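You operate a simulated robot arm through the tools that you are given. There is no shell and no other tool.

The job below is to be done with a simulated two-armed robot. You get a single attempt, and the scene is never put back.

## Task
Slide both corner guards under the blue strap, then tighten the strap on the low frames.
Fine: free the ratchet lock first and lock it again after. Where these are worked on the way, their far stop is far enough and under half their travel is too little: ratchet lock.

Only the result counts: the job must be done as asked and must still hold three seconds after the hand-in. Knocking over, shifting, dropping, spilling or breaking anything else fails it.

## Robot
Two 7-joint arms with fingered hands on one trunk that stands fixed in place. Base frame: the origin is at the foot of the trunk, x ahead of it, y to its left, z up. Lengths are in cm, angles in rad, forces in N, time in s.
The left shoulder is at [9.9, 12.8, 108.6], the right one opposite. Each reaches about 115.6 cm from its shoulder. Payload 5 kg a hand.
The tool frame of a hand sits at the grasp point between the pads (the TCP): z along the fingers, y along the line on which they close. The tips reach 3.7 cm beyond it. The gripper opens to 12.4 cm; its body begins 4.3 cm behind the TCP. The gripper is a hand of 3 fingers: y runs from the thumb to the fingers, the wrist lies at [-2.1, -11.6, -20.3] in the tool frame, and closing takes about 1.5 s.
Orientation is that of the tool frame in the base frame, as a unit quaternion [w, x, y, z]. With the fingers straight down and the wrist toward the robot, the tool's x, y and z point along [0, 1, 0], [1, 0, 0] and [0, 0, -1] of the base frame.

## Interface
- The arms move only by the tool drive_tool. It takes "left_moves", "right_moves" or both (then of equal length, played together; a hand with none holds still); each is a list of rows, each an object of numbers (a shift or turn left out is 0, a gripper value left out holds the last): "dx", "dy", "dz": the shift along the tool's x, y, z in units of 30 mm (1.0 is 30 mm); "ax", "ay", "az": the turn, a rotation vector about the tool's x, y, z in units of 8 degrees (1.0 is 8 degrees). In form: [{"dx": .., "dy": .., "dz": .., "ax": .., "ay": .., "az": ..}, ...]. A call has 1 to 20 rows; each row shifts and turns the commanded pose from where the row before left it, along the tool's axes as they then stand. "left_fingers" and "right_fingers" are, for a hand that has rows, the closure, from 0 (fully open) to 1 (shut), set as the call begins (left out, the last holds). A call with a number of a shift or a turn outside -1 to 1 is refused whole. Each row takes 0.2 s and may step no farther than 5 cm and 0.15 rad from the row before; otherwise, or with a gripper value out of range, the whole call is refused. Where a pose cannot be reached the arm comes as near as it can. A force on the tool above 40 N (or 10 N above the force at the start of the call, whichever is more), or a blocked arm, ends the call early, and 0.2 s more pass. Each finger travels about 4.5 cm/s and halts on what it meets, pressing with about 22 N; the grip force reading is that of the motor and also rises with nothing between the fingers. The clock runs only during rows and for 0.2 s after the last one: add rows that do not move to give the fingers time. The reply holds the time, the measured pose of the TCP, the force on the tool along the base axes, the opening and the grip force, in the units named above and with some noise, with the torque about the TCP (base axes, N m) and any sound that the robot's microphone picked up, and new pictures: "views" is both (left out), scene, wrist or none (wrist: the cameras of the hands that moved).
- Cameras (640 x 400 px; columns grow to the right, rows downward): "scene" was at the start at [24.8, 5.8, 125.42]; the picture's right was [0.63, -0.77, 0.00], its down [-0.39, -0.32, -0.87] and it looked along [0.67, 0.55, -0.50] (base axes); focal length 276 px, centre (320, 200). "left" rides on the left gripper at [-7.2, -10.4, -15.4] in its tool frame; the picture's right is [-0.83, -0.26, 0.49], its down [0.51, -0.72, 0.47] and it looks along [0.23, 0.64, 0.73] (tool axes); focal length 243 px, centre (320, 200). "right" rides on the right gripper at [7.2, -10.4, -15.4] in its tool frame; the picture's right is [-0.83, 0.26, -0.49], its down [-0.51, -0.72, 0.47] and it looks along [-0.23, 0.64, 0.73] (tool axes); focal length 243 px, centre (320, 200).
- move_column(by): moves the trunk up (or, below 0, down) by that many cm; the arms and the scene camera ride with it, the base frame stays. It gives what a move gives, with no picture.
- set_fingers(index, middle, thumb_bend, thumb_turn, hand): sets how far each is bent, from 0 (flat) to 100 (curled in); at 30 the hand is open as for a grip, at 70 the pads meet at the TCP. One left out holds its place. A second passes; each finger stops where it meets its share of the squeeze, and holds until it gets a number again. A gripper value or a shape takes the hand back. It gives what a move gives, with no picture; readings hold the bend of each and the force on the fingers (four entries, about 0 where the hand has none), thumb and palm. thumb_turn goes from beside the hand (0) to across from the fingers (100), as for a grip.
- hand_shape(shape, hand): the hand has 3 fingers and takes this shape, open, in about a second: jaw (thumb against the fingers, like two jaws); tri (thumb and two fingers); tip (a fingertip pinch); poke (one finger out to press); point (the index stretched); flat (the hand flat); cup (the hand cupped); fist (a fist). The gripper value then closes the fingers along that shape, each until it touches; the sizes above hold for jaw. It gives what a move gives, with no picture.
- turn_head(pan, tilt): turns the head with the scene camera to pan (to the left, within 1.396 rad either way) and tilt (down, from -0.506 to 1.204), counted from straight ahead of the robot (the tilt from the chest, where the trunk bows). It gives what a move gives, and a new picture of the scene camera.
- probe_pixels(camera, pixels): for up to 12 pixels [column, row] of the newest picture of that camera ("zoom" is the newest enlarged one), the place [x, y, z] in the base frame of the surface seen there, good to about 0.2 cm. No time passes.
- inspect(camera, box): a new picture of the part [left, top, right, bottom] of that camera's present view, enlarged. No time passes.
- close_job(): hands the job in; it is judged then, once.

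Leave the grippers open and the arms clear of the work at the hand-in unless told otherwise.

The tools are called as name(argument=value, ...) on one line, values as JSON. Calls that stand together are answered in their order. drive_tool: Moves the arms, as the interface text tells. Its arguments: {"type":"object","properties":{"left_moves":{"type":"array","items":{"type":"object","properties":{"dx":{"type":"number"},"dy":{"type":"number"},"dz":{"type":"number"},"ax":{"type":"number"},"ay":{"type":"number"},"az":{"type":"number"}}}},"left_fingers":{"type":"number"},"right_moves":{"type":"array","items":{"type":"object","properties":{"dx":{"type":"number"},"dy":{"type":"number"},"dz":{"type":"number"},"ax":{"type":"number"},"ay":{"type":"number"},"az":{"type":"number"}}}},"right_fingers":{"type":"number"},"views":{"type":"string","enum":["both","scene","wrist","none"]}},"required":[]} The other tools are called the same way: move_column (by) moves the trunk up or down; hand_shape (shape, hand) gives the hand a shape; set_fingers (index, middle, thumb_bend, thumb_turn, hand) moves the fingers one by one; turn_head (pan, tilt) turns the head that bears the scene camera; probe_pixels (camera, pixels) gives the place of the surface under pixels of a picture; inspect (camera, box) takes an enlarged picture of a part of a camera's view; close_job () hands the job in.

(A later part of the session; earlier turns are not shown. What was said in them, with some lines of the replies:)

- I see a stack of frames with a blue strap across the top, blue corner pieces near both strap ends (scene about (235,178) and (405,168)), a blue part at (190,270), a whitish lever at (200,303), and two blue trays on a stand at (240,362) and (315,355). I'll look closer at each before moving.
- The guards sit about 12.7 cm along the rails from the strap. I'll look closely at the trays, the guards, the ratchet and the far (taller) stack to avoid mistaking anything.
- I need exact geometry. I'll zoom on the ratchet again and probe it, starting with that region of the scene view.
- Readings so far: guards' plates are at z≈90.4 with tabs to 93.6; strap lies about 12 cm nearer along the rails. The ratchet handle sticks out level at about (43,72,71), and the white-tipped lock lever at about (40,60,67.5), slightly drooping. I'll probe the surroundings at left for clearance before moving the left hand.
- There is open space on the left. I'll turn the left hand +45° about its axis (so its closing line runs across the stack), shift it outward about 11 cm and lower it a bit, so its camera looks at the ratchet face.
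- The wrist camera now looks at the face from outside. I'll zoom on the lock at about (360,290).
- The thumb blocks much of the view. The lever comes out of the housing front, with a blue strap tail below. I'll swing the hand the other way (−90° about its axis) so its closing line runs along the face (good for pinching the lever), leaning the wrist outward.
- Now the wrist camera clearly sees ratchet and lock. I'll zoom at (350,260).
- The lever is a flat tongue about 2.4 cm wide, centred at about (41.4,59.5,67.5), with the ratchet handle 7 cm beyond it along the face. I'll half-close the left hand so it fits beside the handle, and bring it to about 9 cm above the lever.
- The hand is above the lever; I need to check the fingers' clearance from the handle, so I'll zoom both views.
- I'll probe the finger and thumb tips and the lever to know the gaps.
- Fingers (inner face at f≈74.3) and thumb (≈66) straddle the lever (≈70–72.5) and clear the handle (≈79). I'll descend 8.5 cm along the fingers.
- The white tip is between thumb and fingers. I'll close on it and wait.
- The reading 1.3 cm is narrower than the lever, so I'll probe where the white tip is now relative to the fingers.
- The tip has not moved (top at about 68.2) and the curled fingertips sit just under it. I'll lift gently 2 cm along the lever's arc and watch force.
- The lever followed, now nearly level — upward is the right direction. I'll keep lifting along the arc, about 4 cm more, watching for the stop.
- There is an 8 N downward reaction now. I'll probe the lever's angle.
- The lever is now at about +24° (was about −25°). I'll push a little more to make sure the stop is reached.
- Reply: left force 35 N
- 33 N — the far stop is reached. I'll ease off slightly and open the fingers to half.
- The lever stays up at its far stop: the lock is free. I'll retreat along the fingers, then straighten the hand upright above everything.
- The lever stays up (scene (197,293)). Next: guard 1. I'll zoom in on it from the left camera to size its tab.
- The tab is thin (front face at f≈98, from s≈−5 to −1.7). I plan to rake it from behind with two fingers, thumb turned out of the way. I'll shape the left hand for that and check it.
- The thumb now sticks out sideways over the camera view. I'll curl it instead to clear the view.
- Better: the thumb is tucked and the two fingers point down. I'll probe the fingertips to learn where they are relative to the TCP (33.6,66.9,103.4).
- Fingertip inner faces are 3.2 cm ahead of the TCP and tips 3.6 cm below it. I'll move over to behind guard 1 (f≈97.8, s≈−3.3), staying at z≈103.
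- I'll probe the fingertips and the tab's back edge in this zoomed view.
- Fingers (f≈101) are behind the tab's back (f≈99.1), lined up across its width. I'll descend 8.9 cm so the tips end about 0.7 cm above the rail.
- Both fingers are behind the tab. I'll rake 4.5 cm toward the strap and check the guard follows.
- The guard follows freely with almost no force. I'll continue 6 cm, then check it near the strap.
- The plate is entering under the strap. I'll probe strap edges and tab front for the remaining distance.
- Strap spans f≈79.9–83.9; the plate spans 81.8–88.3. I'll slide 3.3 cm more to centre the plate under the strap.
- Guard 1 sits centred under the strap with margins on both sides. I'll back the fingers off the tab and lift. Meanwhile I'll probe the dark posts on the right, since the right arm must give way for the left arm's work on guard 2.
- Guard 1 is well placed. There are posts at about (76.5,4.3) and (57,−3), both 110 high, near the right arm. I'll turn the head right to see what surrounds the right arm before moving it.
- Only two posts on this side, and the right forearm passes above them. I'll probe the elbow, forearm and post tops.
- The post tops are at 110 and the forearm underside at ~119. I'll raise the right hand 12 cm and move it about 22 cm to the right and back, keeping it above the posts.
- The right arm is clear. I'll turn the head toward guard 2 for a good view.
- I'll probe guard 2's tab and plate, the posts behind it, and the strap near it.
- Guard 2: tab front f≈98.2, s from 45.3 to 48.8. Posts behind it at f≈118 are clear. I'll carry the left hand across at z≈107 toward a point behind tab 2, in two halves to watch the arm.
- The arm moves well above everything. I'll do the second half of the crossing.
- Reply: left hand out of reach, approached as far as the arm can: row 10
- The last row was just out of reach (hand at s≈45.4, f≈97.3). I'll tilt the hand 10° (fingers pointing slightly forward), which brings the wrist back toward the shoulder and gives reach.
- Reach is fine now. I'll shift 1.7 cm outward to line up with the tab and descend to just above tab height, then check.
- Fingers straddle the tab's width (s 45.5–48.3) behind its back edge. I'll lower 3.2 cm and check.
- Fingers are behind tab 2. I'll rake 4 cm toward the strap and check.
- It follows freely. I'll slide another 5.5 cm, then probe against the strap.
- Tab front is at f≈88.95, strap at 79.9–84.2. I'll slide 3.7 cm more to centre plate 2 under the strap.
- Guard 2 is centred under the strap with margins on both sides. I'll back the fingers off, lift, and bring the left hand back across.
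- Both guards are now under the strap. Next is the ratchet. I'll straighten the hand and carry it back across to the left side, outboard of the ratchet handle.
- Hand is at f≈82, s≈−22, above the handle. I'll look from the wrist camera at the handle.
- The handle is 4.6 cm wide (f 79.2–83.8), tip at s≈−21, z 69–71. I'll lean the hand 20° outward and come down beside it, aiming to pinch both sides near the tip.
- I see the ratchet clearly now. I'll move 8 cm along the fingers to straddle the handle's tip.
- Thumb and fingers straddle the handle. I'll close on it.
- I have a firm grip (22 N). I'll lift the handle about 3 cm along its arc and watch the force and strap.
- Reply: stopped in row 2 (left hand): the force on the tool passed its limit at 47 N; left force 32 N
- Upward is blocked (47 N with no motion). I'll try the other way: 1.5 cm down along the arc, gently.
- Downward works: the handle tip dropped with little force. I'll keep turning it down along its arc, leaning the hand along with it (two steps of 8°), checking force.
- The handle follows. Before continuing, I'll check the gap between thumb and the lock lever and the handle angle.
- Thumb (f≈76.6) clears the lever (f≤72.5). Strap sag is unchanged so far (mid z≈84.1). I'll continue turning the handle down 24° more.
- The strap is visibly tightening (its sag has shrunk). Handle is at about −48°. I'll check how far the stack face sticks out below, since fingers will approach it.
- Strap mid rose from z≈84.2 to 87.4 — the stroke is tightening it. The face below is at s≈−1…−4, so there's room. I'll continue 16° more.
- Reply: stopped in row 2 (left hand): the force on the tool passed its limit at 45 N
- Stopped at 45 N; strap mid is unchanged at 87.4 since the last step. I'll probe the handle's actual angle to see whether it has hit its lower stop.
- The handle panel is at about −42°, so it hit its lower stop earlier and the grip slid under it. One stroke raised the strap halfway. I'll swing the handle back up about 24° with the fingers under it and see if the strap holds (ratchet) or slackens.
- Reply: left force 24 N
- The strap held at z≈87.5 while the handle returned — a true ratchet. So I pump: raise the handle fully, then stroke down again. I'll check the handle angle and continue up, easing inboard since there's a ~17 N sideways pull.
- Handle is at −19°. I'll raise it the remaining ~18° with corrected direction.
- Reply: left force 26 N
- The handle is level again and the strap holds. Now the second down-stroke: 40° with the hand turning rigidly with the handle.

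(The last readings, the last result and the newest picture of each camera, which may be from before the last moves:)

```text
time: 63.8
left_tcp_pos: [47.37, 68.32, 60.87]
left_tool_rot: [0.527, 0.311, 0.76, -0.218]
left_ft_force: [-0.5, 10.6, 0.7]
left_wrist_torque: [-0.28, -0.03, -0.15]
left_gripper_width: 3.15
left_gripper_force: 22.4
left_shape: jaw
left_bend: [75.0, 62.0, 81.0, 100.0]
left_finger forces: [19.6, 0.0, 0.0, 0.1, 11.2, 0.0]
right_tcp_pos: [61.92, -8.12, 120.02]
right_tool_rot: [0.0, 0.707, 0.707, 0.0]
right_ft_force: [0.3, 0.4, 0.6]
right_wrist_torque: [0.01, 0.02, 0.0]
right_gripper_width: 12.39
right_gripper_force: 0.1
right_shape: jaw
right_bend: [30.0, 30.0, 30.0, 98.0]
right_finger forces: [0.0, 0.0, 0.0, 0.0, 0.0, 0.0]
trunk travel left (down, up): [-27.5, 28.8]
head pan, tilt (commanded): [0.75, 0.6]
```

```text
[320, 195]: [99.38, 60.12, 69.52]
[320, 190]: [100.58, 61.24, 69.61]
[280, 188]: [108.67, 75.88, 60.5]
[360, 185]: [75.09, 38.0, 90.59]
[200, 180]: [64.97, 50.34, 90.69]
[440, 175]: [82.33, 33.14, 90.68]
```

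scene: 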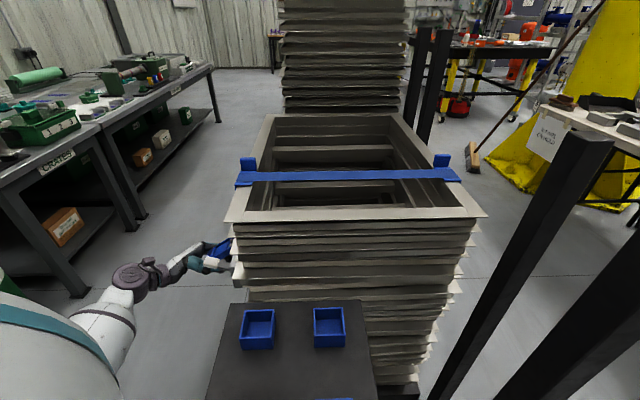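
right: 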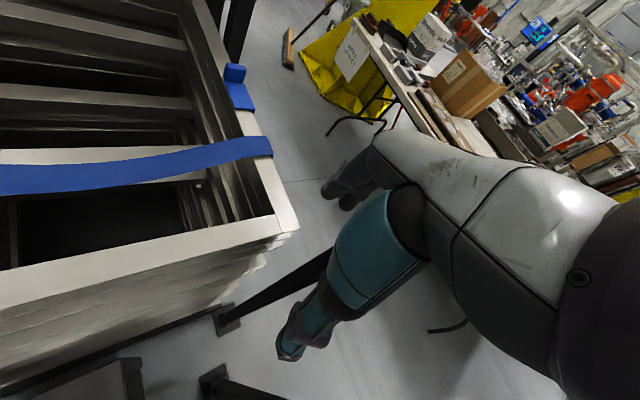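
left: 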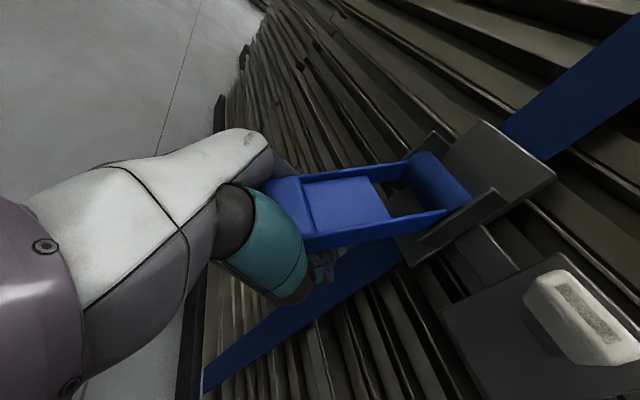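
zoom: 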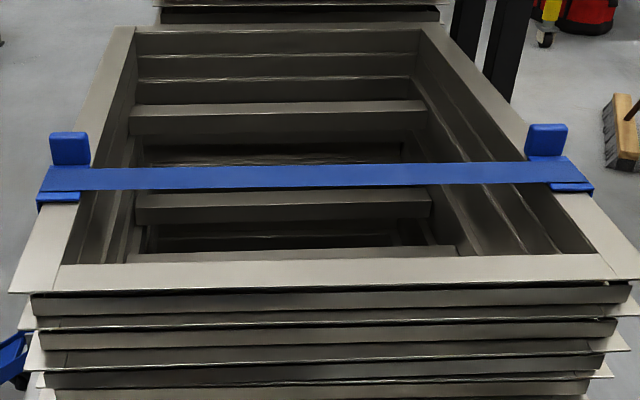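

The strap is now straight (z≈90.6 along its length). I'll measure it in more detail and check the handle's angle before deciding whether to finish the stroke.

inspect(camera="scene", box=[225, 150, 345, 200])

probe_pixels(camera="scene", pixels=[[255, 178], [270, 177], [285, 177], [300, 177], [320, 176], [340, 176], [360, 175], [380, 175], [400, 175], [420, 174], [435, 174], [450, 174]])

probe_pixels(camera="left", pixels=[[290, 200], [325, 200], [380, 200], [350, 215], [300, 180], [280, 195]])

```text
5.33 times, centred on (285, 175) of scene
```

zoom: 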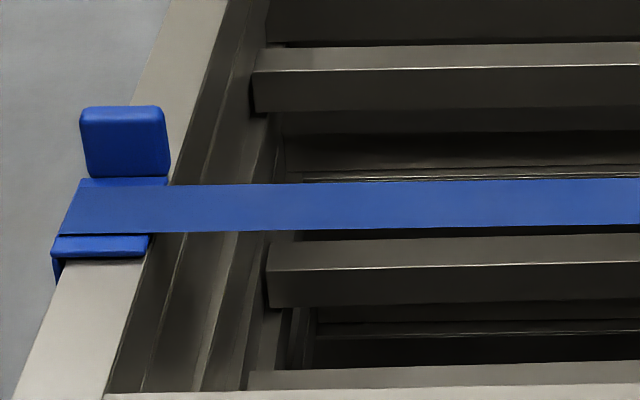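

```text
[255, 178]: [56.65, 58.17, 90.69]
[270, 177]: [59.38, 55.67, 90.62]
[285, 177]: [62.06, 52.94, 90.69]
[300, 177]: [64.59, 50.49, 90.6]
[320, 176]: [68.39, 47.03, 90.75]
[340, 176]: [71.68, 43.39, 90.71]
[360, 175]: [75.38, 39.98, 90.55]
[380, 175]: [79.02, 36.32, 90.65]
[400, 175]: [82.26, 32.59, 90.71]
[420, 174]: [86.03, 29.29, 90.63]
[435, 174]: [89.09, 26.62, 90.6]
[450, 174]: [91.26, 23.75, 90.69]
```

```text
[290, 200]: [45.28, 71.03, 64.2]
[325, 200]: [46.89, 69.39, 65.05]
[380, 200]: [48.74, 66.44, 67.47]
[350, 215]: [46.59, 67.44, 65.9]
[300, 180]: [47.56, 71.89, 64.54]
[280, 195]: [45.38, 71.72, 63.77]
```

The strap is dead straight and the handle at about −36°. I'll finish this stroke gently to the handle's lower stop for full tension.

drive_tool(left_moves=[{"dx": 0.1, "dz": 0.35, "ay": -0.6}, {"dx": 0.06, "dz": 0.2, "ay": -0.4}])

probe_pixels(camera="left", pixels=[[290, 200], [325, 200], [380, 200], [350, 215], [300, 180], [280, 195]])

inspect(camera="scene", box=[220, 140, 480, 230])

```text
time: 64.4
left_tcp_pos: [48.18, 67.55, 60.45]
left_tool_rot: [0.58, 0.295, 0.721, -0.236]
left_ft_force: [-16.7, 28.3, 24.8]
left_wrist_torque: [0.49, 0.39, -0.04]
left_gripper_width: 3.11
left_gripper_force: 21.4
left_shape: jaw
left_bend: [75.0, 62.0, 82.0, 100.0]
left_finger forces: [28.6, 0.0, 0.1, 0.1, 16.8, 0.0]
right_tcp_pos: [61.55, -8.2, 120.31]
right_tool_rot: [0.001, 0.707, 0.707, 0.002]
right_ft_force: [0.2, -0.6, -0.2]
right_wrist_torque: [-0.02, 0.01, 0.01]
right_gripper_width: 12.36
right_gripper_force: 0.1
right_shape: jaw
right_bend: [30.0, 30.0, 30.0, 98.0]
right_finger forces: [0.1, 0.0, 0.0, 0.1, 0.1, 0.0]
trunk travel left (down, up): [-27.5, 28.8]
head pan, tilt (commanded): [0.75, 0.6]
```

scene: 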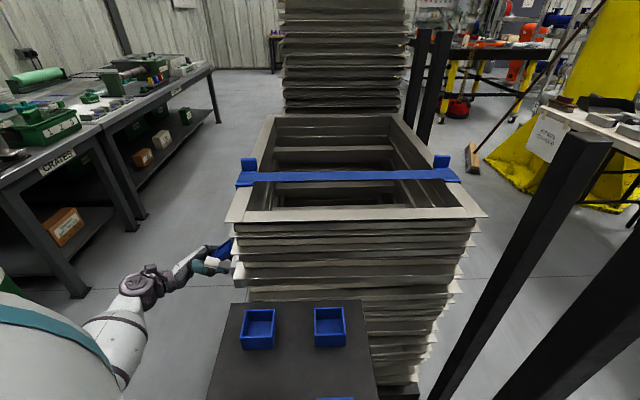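
left: 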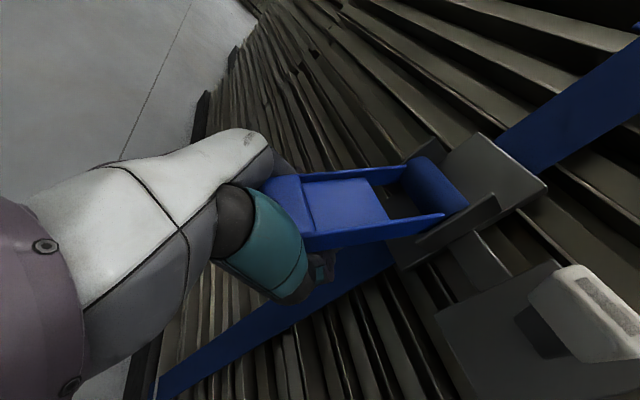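

```text
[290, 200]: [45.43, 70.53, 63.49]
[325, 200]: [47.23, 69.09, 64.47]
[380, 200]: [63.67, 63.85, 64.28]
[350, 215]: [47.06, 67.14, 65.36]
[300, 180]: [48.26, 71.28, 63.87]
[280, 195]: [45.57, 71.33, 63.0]
```

```text
2.46 times, centred on (350, 185) of scene
```

zoom: 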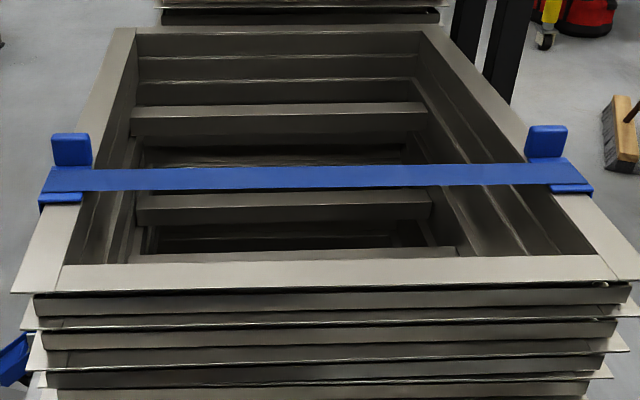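

The force rose to about 41 N with the handle at its stop and the strap straight. I'll ease off, open the fingers and back straight out.

drive_tool(left_fingers=0.15, left_moves=[{"dz": -0.15}, {}, {}, {}, {}, {}, {}])

inspect(camera="left", box=[240, 130, 440, 330])

inspect(camera="scene", box=[220, 140, 480, 230])

probe_pixels(camera="scene", pixels=[[350, 175], [300, 177], [232, 218], [268, 116], [475, 212]])

```text
time: 66.0
left_tcp_pos: [47.95, 67.51, 60.14]
left_tool_rot: [0.577, 0.295, 0.723, -0.238]
left_ft_force: [1.4, 3.1, 5.7]
left_wrist_torque: [0.28, 0.12, -0.12]
left_gripper_width: 10.53
left_gripper_force: 0.1
left_shape: jaw
left_bend: [26.0, 33.0, 45.0, 99.0]
left_finger forces: [5.4, 0.0, 0.0, 0.0, 0.0, 0.0]
right_tcp_pos: [61.67, -8.31, 120.24]
right_tool_rot: [0.0, 0.707, 0.707, 0.001]
right_ft_force: [-0.7, 0.6, 0.3]
right_wrist_torque: [-0.01, 0.05, 0.02]
right_gripper_width: 12.38
right_gripper_force: 0.2
right_shape: jaw
right_bend: [30.0, 30.0, 30.0, 98.0]
right_finger forces: [0.0, 0.0, 0.1, 0.0, 0.1, 0.0]
trunk travel left (down, up): [-27.5, 28.8]
head pan, tilt (commanded): [0.75, 0.6]
```

scene: 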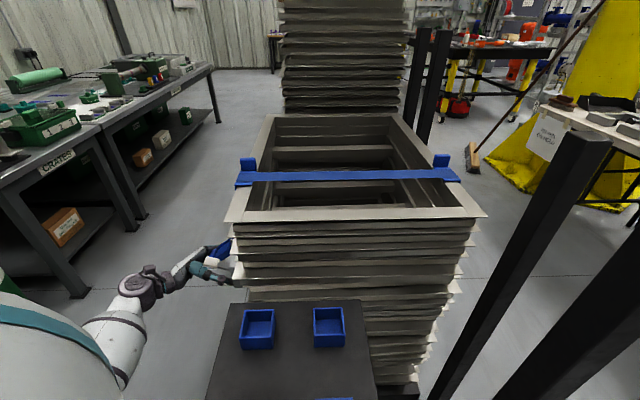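
left: 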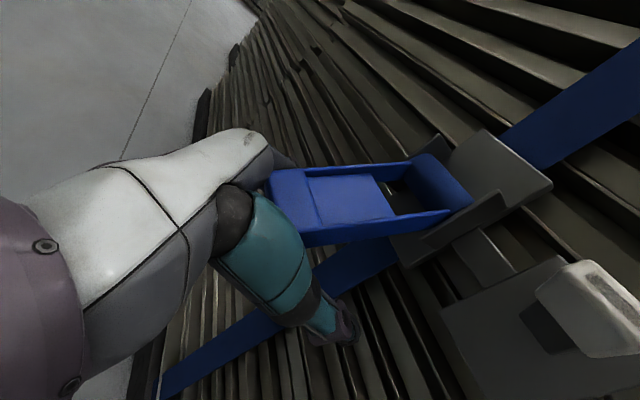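

```text
2.00 times, centred on (340, 230) of left
```

zoom: 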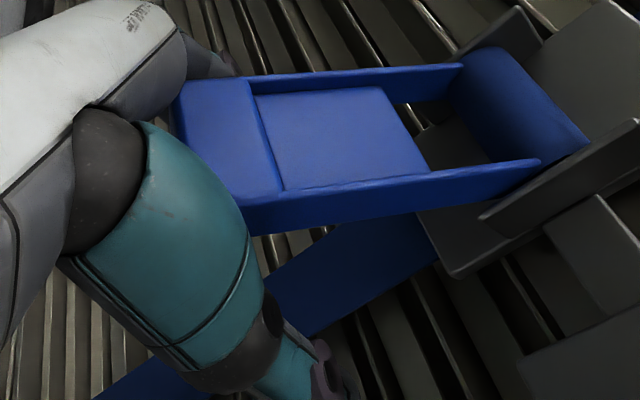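

```text
2.46 times, centred on (350, 185) of scene
```

zoom: 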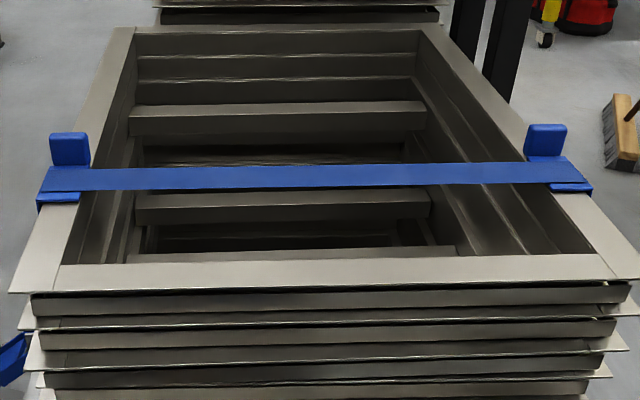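

```text
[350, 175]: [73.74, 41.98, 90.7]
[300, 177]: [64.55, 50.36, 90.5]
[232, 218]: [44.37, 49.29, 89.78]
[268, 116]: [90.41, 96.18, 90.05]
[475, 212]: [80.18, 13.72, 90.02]
```

The picture is back exactly in place (the small shift was only robot flex), and the strap stays straight. I'll back out 14 cm, then bring the hand upright again.

drive_tool(left_moves=[{"dz": -0.7}, {"dz": -0.95}, {"dz": -1}, {"dz": -1}, {"dz": -1}, {"ay": 0.9}, {"ay": 0.9}, {"ay": 0.9}, {"ay": 0.9}, {"ay": 0.9}, {"ay": 0.9}, {"ay": 0.9}, {"ay": 0.9}])

inspect(camera="scene", box=[160, 220, 260, 300])

```text
time: 68.8
left_tcp_pos: [38.06, 77.21, 63.24]
left_tool_rot: [0.156, 0.374, 0.912, -0.068]
left_ft_force: [0.5, -0.5, 0.2]
left_wrist_torque: [0.03, 0.01, 0.0]
left_gripper_width: 10.5
left_gripper_force: 0.0
left_shape: jaw
left_bend: [27.0, 33.0, 45.0, 99.0]
left_finger forces: [0.0, 0.0, 0.1, 0.0, 0.0, 0.0]
right_tcp_pos: [61.7, -8.22, 120.12]
right_tool_rot: [0.001, 0.707, 0.707, 0.001]
right_ft_force: [0.4, 0.5, -1.2]
right_wrist_torque: [0.0, -0.01, -0.02]
right_gripper_width: 12.37
right_gripper_force: 0.0
right_shape: jaw
right_bend: [30.0, 30.0, 30.0, 98.0]
right_finger forces: [0.0, 0.1, 0.1, 0.1, 0.0, 0.0]
trunk travel left (down, up): [-27.5, 28.8]
head pan, tilt (commanded): [0.75, 0.6]
```

scene: 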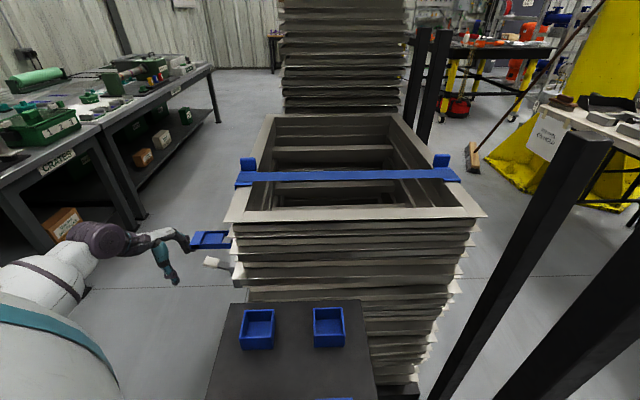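
left: 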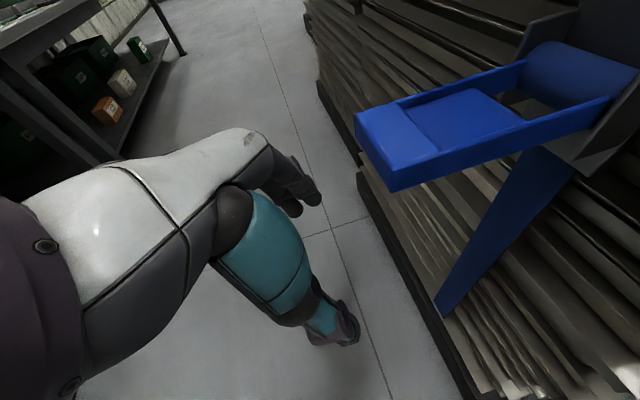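

```text
5.00 times, centred on (210, 260) of scene
```

zoom: 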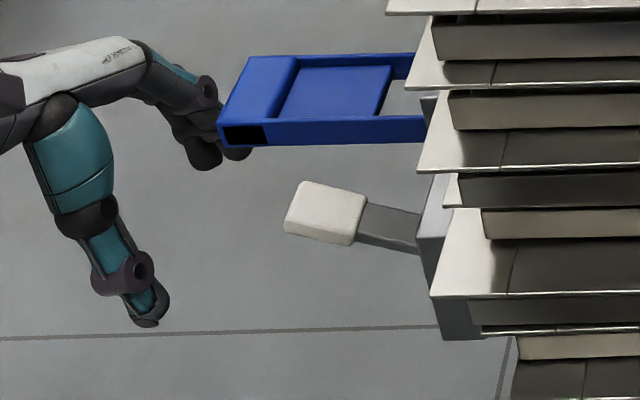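

The handle sprang back level by itself and the strap stays tight. Now lock it: I'll rise to z≈85, move over the lock lever, and close the fingers to press with the tips.

drive_tool(left_fingers=0.95, left_moves=[{"dx": -0.31, "dz": -0.86}, {"dx": -0.31, "dz": -0.86}, {"dx": -0.31, "dz": -0.86}, {"dx": -0.31, "dz": -0.86}, {"dx": -0.31, "dz": -0.86}, {"dx": -0.31, "dz": -0.86}, {"dx": -0.31, "dz": -0.86}, {"dx": -0.31, "dz": -0.86}, {"dy": -0.567, "dx": -0.707, "dz": 0.252}, {"dy": -0.567, "dx": -0.707, "dz": 0.252}, {"dy": -0.567, "dx": -0.707, "dz": 0.252}, {"dy": -0.567, "dx": -0.707, "dz": 0.252}, {"dy": -0.567, "dx": -0.707, "dz": 0.252}, {"dy": -0.567, "dx": -0.707, "dz": 0.252}, {}])

inspect(camera="left", box=[240, 130, 440, 330])

probe_pixels(camera="zoom", pixels=[[270, 150], [250, 200], [300, 290], [310, 310], [280, 250], [330, 270], [350, 290], [380, 270], [260, 170]])

inspect(camera="scene", box=[140, 180, 260, 300])

```text
time: 72.0
left_tcp_pos: [40.7, 60.58, 85.12]
left_tool_rot: [0.158, 0.374, 0.911, -0.068]
left_ft_force: [0.3, 0.3, 0.2]
left_wrist_torque: [0.0, 0.01, 0.01]
left_gripper_width: 0.67
left_gripper_force: 0.0
left_shape: jaw
left_bend: [71.0, 67.0, 72.0, 100.0]
left_finger forces: [0.0, 0.0, 0.1, 0.0, 0.0, 0.0]
right_tcp_pos: [61.7, -8.2, 120.15]
right_tool_rot: [0.0, 0.707, 0.707, 0.001]
right_ft_force: [0.6, -0.5, -0.5]
right_wrist_torque: [0.0, -0.02, -0.01]
right_gripper_width: 12.38
right_gripper_force: 0.0
right_shape: jaw
right_bend: [30.0, 30.0, 30.0, 98.0]
right_finger forces: [0.1, 0.0, 0.1, 0.1, 0.0, 0.1]
trunk travel left (down, up): [-27.5, 28.8]
head pan, tilt (commanded): [0.75, 0.6]
```

scene: 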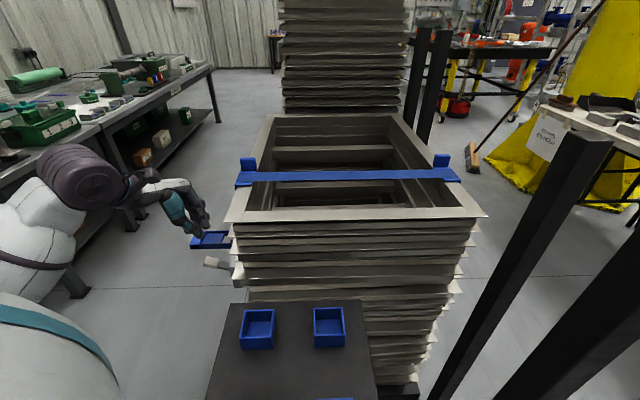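
left: 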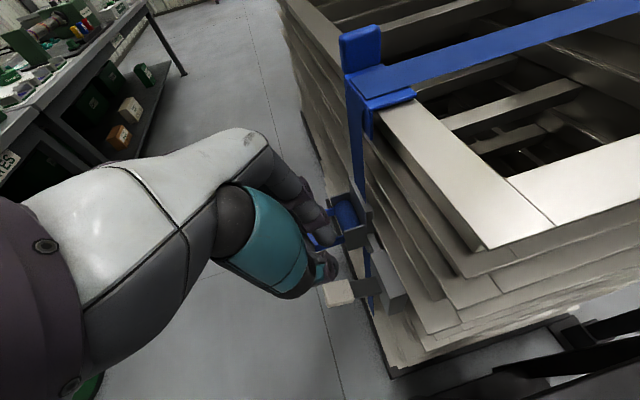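

```text
2.00 times, centred on (340, 230) of left
```

zoom: 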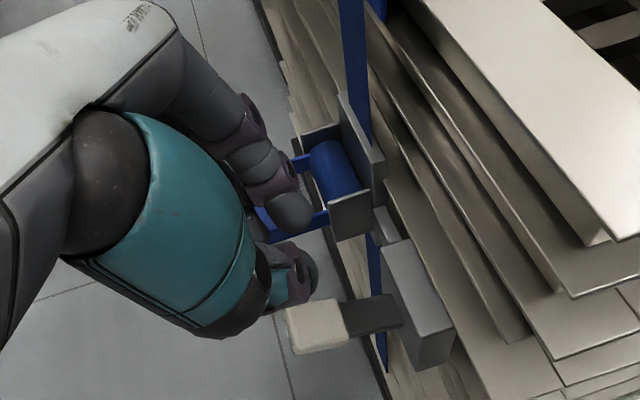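

```text
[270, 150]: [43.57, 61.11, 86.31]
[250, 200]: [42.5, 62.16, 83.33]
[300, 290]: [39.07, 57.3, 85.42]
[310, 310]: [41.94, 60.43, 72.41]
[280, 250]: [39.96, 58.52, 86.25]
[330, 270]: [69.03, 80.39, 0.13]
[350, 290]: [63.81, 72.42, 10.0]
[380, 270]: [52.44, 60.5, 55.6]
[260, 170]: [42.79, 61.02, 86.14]
```

```text
3.33 times, centred on (200, 240) of scene
```

zoom: 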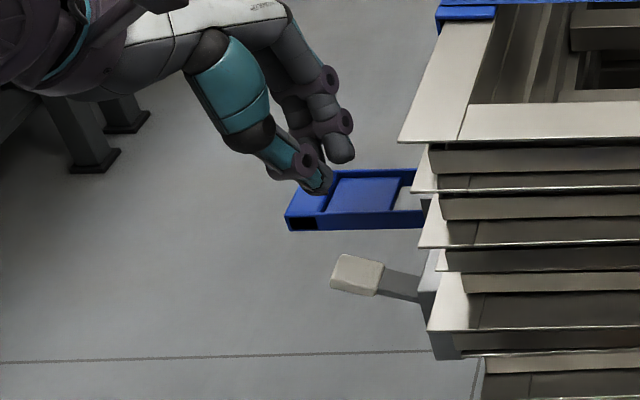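

I'll probe the fingertips to know where the lowest point of the closed hand is.

probe_pixels(camera="zoom", pixels=[[318, 183], [325, 175], [310, 165], [342, 158], [335, 145], [328, 190], [355, 270], [380, 270], [335, 255], [345, 285], [410, 285]])

```text
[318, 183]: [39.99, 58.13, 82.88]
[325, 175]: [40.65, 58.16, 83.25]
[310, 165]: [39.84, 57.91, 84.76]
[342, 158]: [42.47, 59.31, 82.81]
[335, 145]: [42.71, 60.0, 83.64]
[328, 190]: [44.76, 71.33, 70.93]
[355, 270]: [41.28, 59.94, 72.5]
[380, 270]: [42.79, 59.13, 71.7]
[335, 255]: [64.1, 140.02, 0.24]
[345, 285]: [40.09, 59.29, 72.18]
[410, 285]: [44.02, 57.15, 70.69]
```

The lowest fingertips are ~2.7 cm below the TCP, lined up over the white tip. I'll descend 9.5 cm to just above the lever.

drive_tool(left_moves=[{"dz": 0.735, "dx": 0.297}, {"dz": 0.735, "dx": 0.297}, {"dz": 0.735, "dx": 0.297}, {"dz": 0.735, "dx": 0.297}, {}])

inspect(camera="left", box=[240, 130, 440, 330])

inspect(camera="scene", box=[140, 180, 260, 300])

```text
time: 73.2
left_tcp_pos: [40.42, 60.65, 75.62]
left_tool_rot: [0.158, 0.374, 0.912, -0.068]
left_ft_force: [-0.2, 0.6, -0.5]
left_wrist_torque: [0.01, 0.01, 0.04]
left_gripper_width: 0.66
left_gripper_force: 0.0
left_shape: jaw
left_bend: [71.0, 67.0, 72.0, 100.0]
left_finger forces: [0.0, 0.0, 0.0, 0.0, 0.0, 0.1]
right_tcp_pos: [61.64, -8.28, 120.11]
right_tool_rot: [0.001, 0.707, 0.707, 0.001]
right_ft_force: [-0.8, 0.7, 0.1]
right_wrist_torque: [0.0, 0.0, 0.02]
right_gripper_width: 12.37
right_gripper_force: 0.1
right_shape: jaw
right_bend: [30.0, 30.0, 30.0, 98.0]
right_finger forces: [0.0, 0.1, 0.1, 0.0, 0.1, 0.0]
trunk travel left (down, up): [-27.5, 28.8]
head pan, tilt (commanded): [0.75, 0.6]
```

scene: 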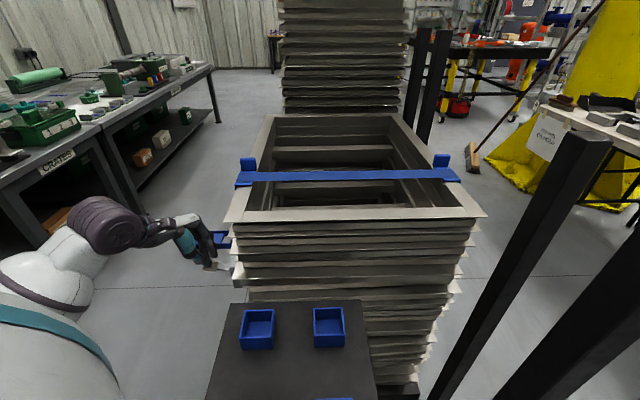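
left: 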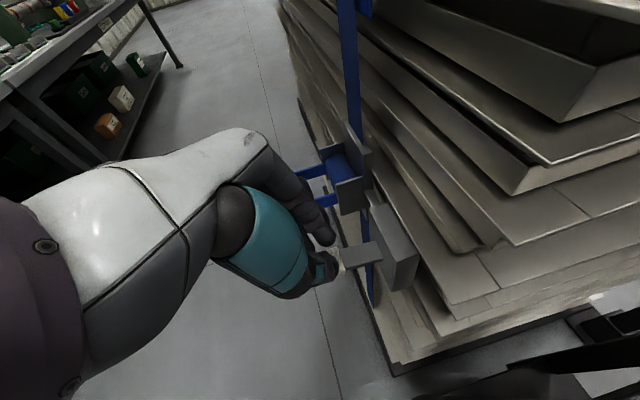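

```text
2.00 times, centred on (340, 230) of left
```

zoom: 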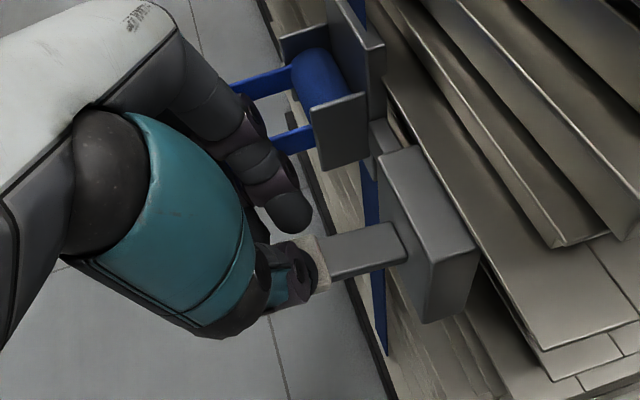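

```text
3.33 times, centred on (200, 240) of scene
```

zoom: 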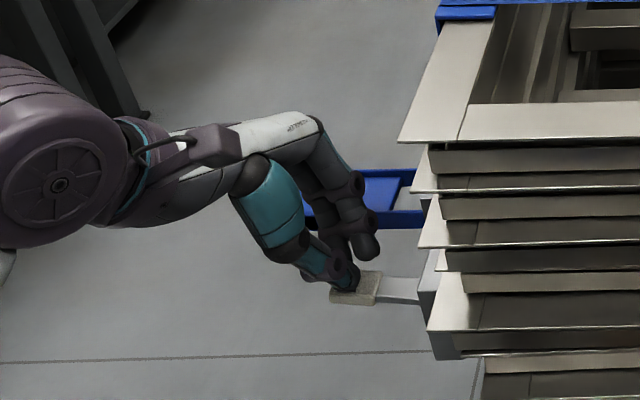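

The tips are touching the white tip and it's already started down. I'll press 3.7 cm further straight down.

drive_tool(left_moves=[{"dz": 0.39, "dx": 0.14}, {"dz": 0.39, "dx": 0.14}, {"dz": 0.39, "dx": 0.14}])

inspect(camera="left", box=[240, 130, 440, 330])

inspect(camera="scene", box=[140, 200, 260, 320])

probe_pixels(camera="left", pixels=[[335, 255], [345, 250], [355, 245], [370, 240], [380, 235], [340, 265]])

```text
time: 74.0
left_tcp_pos: [40.37, 60.71, 71.95]
left_tool_rot: [0.158, 0.373, 0.912, -0.067]
left_ft_force: [0.4, -0.1, 0.3]
left_wrist_torque: [0.0, 0.01, 0.03]
left_gripper_width: 0.65
left_gripper_force: 0.0
left_shape: jaw
left_bend: [71.0, 67.0, 72.0, 100.0]
left_finger forces: [0.0, 0.0, 0.0, 0.0, 0.0, 0.0]
right_tcp_pos: [61.71, -8.27, 120.19]
right_tool_rot: [0.0, 0.708, 0.707, 0.001]
right_ft_force: [0.0, -0.1, -0.9]
right_wrist_torque: [0.01, -0.03, -0.05]
right_gripper_width: 12.39
right_gripper_force: 0.0
right_shape: jaw
right_bend: [30.0, 30.0, 30.0, 98.0]
right_finger forces: [0.0, 0.0, 0.1, 0.0, 0.1, 0.0]
trunk travel left (down, up): [-27.5, 28.8]
head pan, tilt (commanded): [0.75, 0.6]
```

scene: 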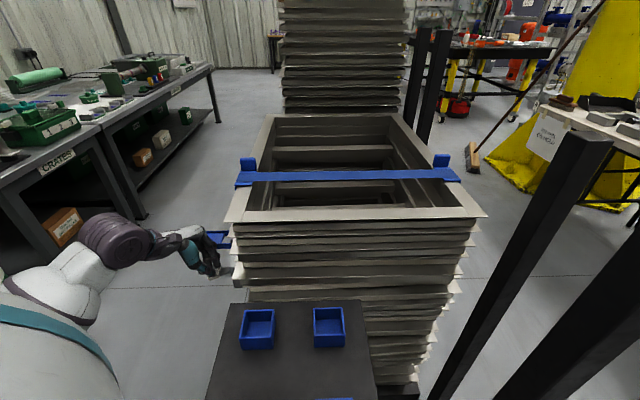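
left: 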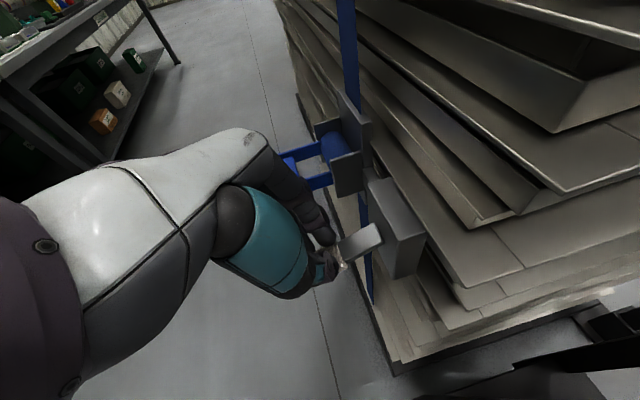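

```text
2.00 times, centred on (340, 230) of left
```

zoom: 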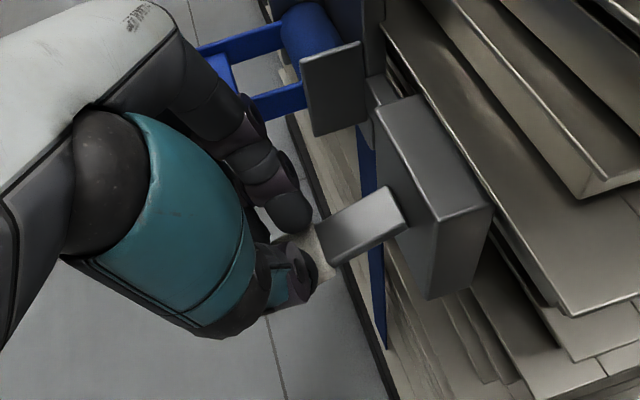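

```text
3.33 times, centred on (200, 260) of scene
```

zoom: 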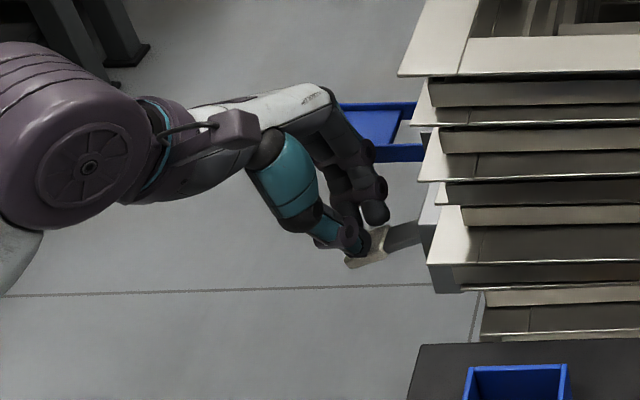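

```text
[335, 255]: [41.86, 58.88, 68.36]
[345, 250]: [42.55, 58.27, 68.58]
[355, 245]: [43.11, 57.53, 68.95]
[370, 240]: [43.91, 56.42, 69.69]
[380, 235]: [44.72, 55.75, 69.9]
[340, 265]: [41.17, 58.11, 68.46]
```

The lever is back at about −23°, its initial locked angle. I'll press 1.5 cm more to confirm it's hard against its stop.

drive_tool(left_moves=[{"dz": 0.157, "dx": 0.056}, {"dz": 0.157, "dx": 0.056}, {"dz": 0.157, "dx": 0.056}])

probe_pixels(camera="left", pixels=[[335, 250], [345, 245], [355, 240], [365, 235], [375, 230], [340, 260]])

inspect(camera="left", box=[240, 130, 440, 330])

```text
time: 74.6
left_tcp_pos: [40.81, 60.7, 71.72]
left_tool_rot: [0.163, 0.374, 0.911, -0.059]
left_ft_force: [-3.7, 1.9, 19.6]
left_wrist_torque: [-0.17, -0.23, 0.01]
left_gripper_width: 0.67
left_gripper_force: 0.0
left_shape: jaw
left_bend: [72.0, 67.0, 72.0, 100.0]
left_finger forces: [15.7, 0.1, 0.0, 0.1, 5.0, 0.0]
right_tcp_pos: [61.71, -8.35, 120.24]
right_tool_rot: [0.001, 0.707, 0.707, 0.001]
right_ft_force: [-0.1, 0.0, -0.3]
right_wrist_torque: [-0.05, 0.01, 0.02]
right_gripper_width: 12.36
right_gripper_force: 0.1
right_shape: jaw
right_bend: [30.0, 30.0, 30.0, 98.0]
right_finger forces: [0.1, 0.0, 0.0, 0.1, 0.0, 0.0]
trunk travel left (down, up): [-27.5, 28.8]
head pan, tilt (commanded): [0.75, 0.6]
stopped in row 2 (left hand): the force on the tool passed its limit at 46 N (the readings are from after the stop); the commanded pose is now the measured one
```

scene: 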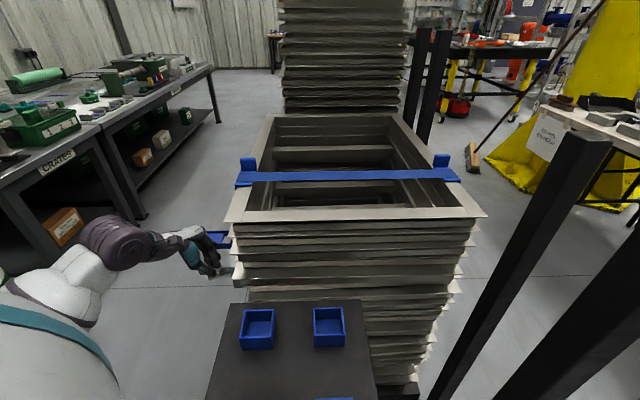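
left: 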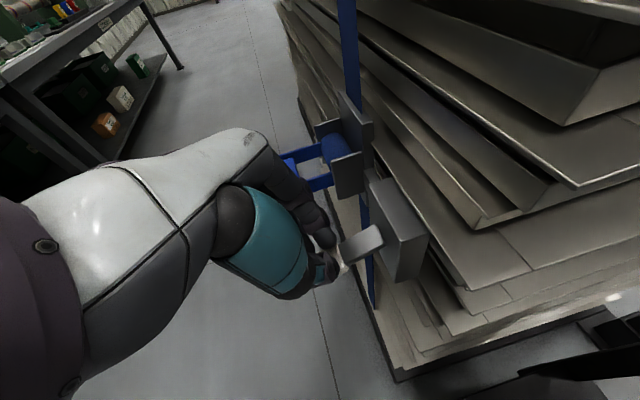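

```text
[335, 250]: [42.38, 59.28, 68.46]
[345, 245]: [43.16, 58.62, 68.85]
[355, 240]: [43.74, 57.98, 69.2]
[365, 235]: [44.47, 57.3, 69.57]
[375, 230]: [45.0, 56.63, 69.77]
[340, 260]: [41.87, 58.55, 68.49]
```

```text
2.00 times, centred on (340, 230) of left
```

zoom: 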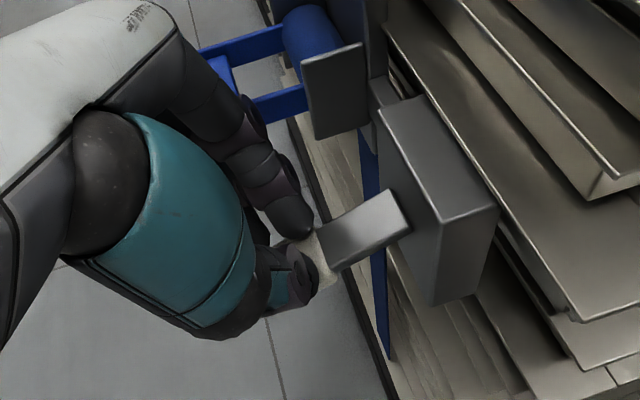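

46 N against a solid stop: the lock is fully down. I'll retreat straight up about 30 cm and open the hand.

drive_tool(left_moves=[{"dz": -0.4, "dx": -0.1}, {"dz": -0.785, "dx": -0.24}, {"dz": -0.785, "dx": -0.24}, {"dz": -0.785, "dx": -0.24}, {"dz": -0.785, "dx": -0.24}, {"dz": -0.785, "dx": -0.24}, {"dz": -0.785, "dx": -0.24}, {"dz": -0.785, "dx": -0.24}, {"dz": -0.785, "dx": -0.24}, {"dz": -0.785, "dx": -0.24}, {"dz": -0.785, "dx": -0.24}, {"dz": -0.785, "dx": -0.24}])

hand_shape(hand="left", shape="jaw")

inspect(camera="left", box=[300, 180, 480, 340])

inspect(camera="scene", box=[160, 220, 260, 300])

probe_pixels(camera="zoom", pixels=[[295, 235], [320, 225], [340, 215], [370, 220], [400, 225], [270, 90], [350, 85]])

```text
time: 77.2
left_tcp_pos: [39.46, 61.51, 99.81]
left_tool_rot: [0.161, 0.374, 0.911, -0.061]
left_ft_force: [-0.1, 0.7, -0.1]
left_wrist_torque: [-0.01, 0.01, -0.01]
left_gripper_width: 0.63
left_gripper_force: 0.1
left_shape: jaw
left_bend: [71.0, 67.0, 72.0, 100.0]
left_finger forces: [0.1, 0.1, 0.0, 0.0, 0.0, 0.1]
right_tcp_pos: [61.68, -8.2, 120.21]
right_tool_rot: [0.001, 0.707, 0.707, 0.0]
right_ft_force: [-0.9, 0.7, -0.3]
right_wrist_torque: [-0.02, -0.02, 0.03]
right_gripper_width: 12.4
right_gripper_force: 0.0
right_shape: jaw
right_bend: [30.0, 30.0, 30.0, 98.0]
right_finger forces: [0.0, 0.0, 0.0, 0.1, 0.0, 0.1]
trunk travel left (down, up): [-27.5, 28.8]
head pan, tilt (commanded): [0.75, 0.6]
```

scene: 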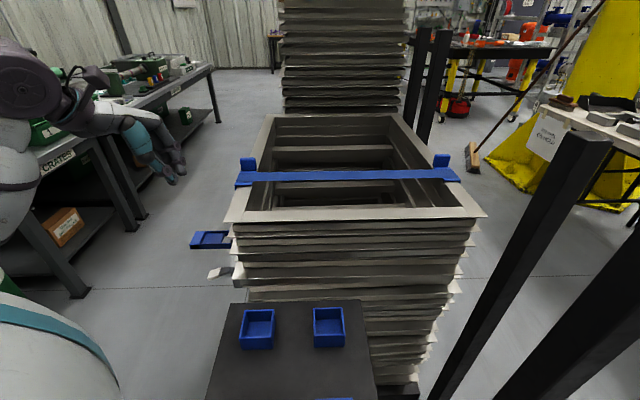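
left: 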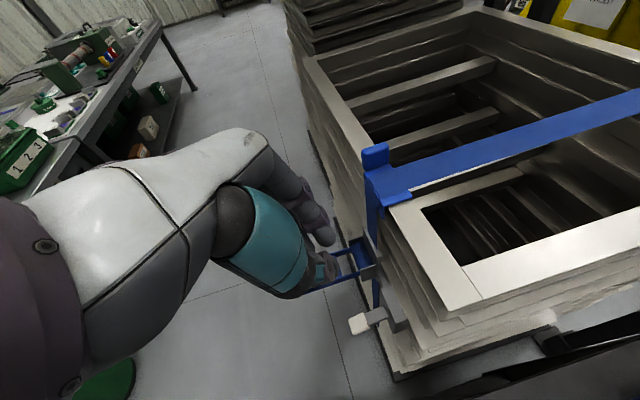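

```text
time: 78.1
left_tcp_pos: [39.36, 61.69, 99.75]
left_tool_rot: [0.161, 0.374, 0.912, -0.06]
left_ft_force: [1.3, -0.1, 0.0]
left_wrist_torque: [0.01, 0.01, -0.02]
left_gripper_width: 8.54
left_gripper_force: 0.1
left_shape: jaw
left_bend: [27.0, 38.0, 59.0, 99.0]
left_finger forces: [0.1, 0.0, 0.0, 0.1, 0.0, 0.0]
right_tcp_pos: [61.84, -8.24, 120.19]
right_tool_rot: [0.0, 0.707, 0.707, 0.0]
right_ft_force: [-0.2, -0.5, 0.2]
right_wrist_torque: [0.0, -0.03, -0.04]
right_gripper_width: 12.39
right_gripper_force: 0.0
right_shape: jaw
right_bend: [30.0, 30.0, 30.0, 98.0]
right_finger forces: [0.0, 0.0, 0.1, 0.1, 0.0, 0.1]
trunk travel left (down, up): [-27.5, 28.8]
head pan, tilt (commanded): [0.75, 0.6]
```

```text
2.50 times, centred on (390, 260) of left
```

zoom: 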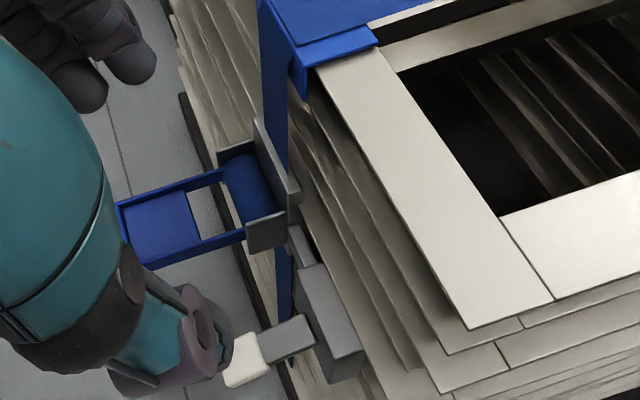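

```text
5.00 times, centred on (210, 260) of scene
```

zoom: 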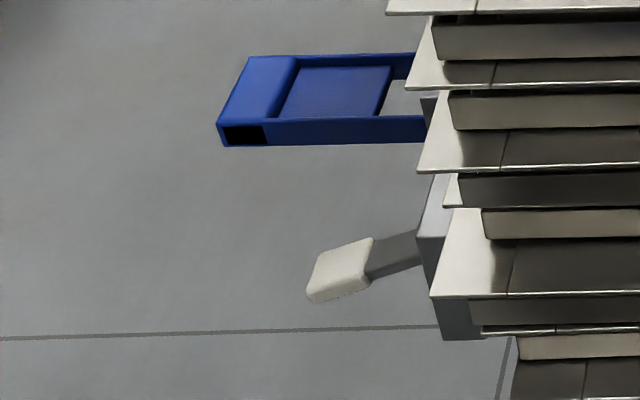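

```text
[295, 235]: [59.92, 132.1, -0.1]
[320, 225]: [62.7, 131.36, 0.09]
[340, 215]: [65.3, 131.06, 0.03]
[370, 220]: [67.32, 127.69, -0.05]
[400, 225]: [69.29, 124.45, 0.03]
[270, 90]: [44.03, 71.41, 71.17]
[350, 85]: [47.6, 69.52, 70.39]
```

Lever is down/locked, handle level, strap straight. I'll move the left arm further clear (up and outward) with the hand fully open, then do a last check.

drive_tool(left_fingers=0, left_moves=[{"dz": -0.8}, {"dz": -0.8}, {"dz": -0.8}, {"dz": -0.8}, {"dz": -0.8}, {"dx": 0.6}, {"dx": 0.6}, {}, {}])

probe_pixels(camera="scene", pixels=[[255, 178], [300, 177], [350, 175], [400, 175], [440, 174], [218, 273], [205, 240], [246, 162], [441, 160], [258, 330], [328, 327]])

inspect(camera="scene", box=[220, 140, 480, 230])

inspect(camera="scene", box=[420, 140, 480, 200])

inspect(camera="scene", box=[220, 145, 280, 205])

```text
time: 80.1
left_tcp_pos: [34.17, 66.82, 109.79]
left_tool_rot: [0.16, 0.373, 0.912, -0.061]
left_ft_force: [0.3, -0.9, -0.2]
left_wrist_torque: [0.0, 0.03, -0.01]
left_gripper_width: 12.35
left_gripper_force: 0.1
left_shape: jaw
left_bend: [30.0, 30.0, 30.0, 98.0]
left_finger forces: [0.0, 0.0, 0.0, 0.0, 0.1, 0.0]
right_tcp_pos: [61.77, -8.18, 120.16]
right_tool_rot: [0.001, 0.707, 0.707, 0.001]
right_ft_force: [0.9, -0.2, 0.5]
right_wrist_torque: [0.0, 0.01, -0.01]
right_gripper_width: 12.37
right_gripper_force: 0.0
right_shape: jaw
right_bend: [30.0, 30.0, 30.0, 98.0]
right_finger forces: [0.1, 0.0, 0.0, 0.0, 0.0, 0.1]
trunk travel left (down, up): [-27.5, 28.8]
head pan, tilt (commanded): [0.75, 0.6]
```

scene: 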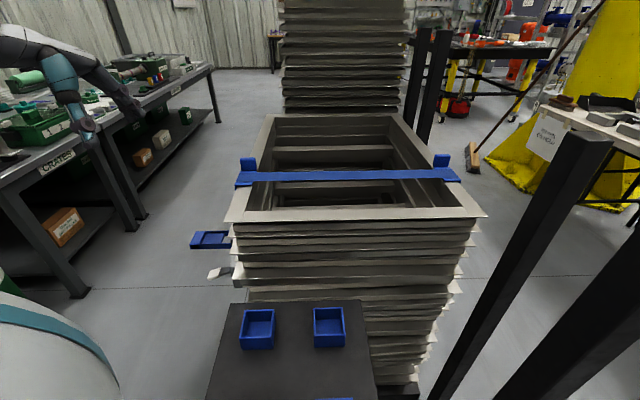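
left: 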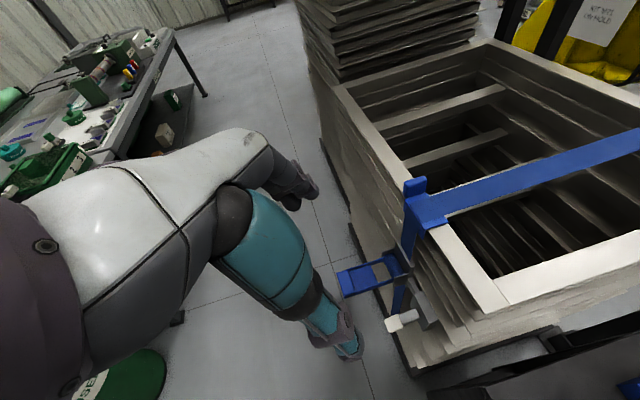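

```text
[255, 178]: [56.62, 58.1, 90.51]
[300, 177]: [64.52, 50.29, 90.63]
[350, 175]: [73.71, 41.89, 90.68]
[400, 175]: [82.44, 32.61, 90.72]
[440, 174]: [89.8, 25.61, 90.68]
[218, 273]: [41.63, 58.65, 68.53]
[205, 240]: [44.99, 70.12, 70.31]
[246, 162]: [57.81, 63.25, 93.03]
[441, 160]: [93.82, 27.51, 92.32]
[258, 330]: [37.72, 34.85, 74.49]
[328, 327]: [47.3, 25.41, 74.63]
```

```text
2.46 times, centred on (350, 185) of scene
```

zoom: 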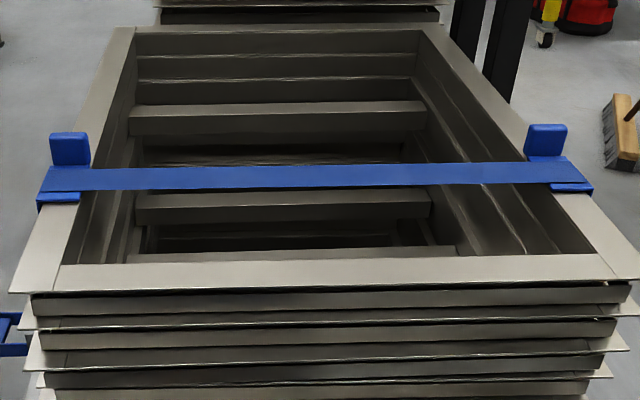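

```text
6.67 times, centred on (450, 170) of scene
```

zoom: 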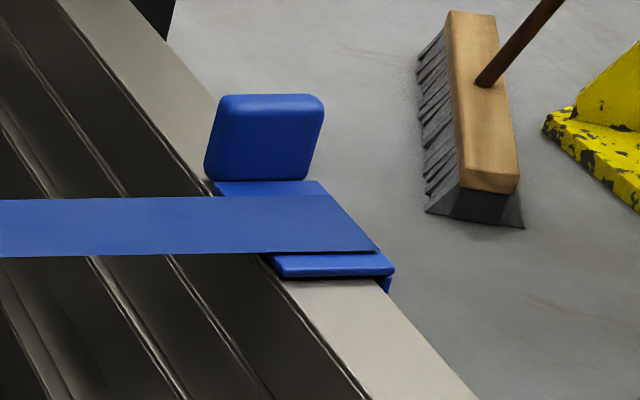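

```text
6.67 times, centred on (250, 175) of scene
```

zoom: 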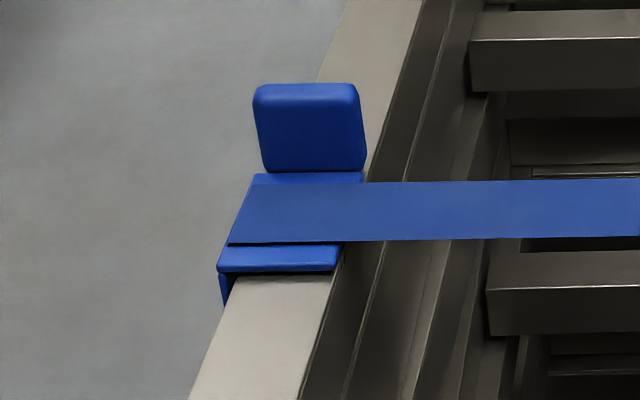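

Everything checks out:
- Both guards sit squarely under the strap, which covers the middle of each plate.
- The strap is straight at z≈90.6.
- The lock lever is back at its locked stop.
- The handle is level, nothing else has moved, and both hands are open and clear.

I'm handing in the job.

close_job()

```text
The job is handed in.
```

The job is handed in: both corner guards are under the blue strap, the strap is tight, and the ratchet lock is back in its locked position. I don't have the verdict yet.

1. **Lock freed:** I lifted the lever to its upper stop before doing anything else, and it stayed there.
2. **Guards:** I slid both about 12 cm along the rails with the left hand. The strap crosses the middle of each plate, with some plate showing on either side.
3. **Strap tightened:** It took two full down-strokes of the ratchet handle. The strap went from sagging about 6 cm in the middle to straight across, and it stayed straight when the handle sprang back up.
4. **Lock closed:** I pressed the lever down to its lower stop, back at its starting angle.

In the last check the frames and trays were where they started. Both hands were open and clear of the work.
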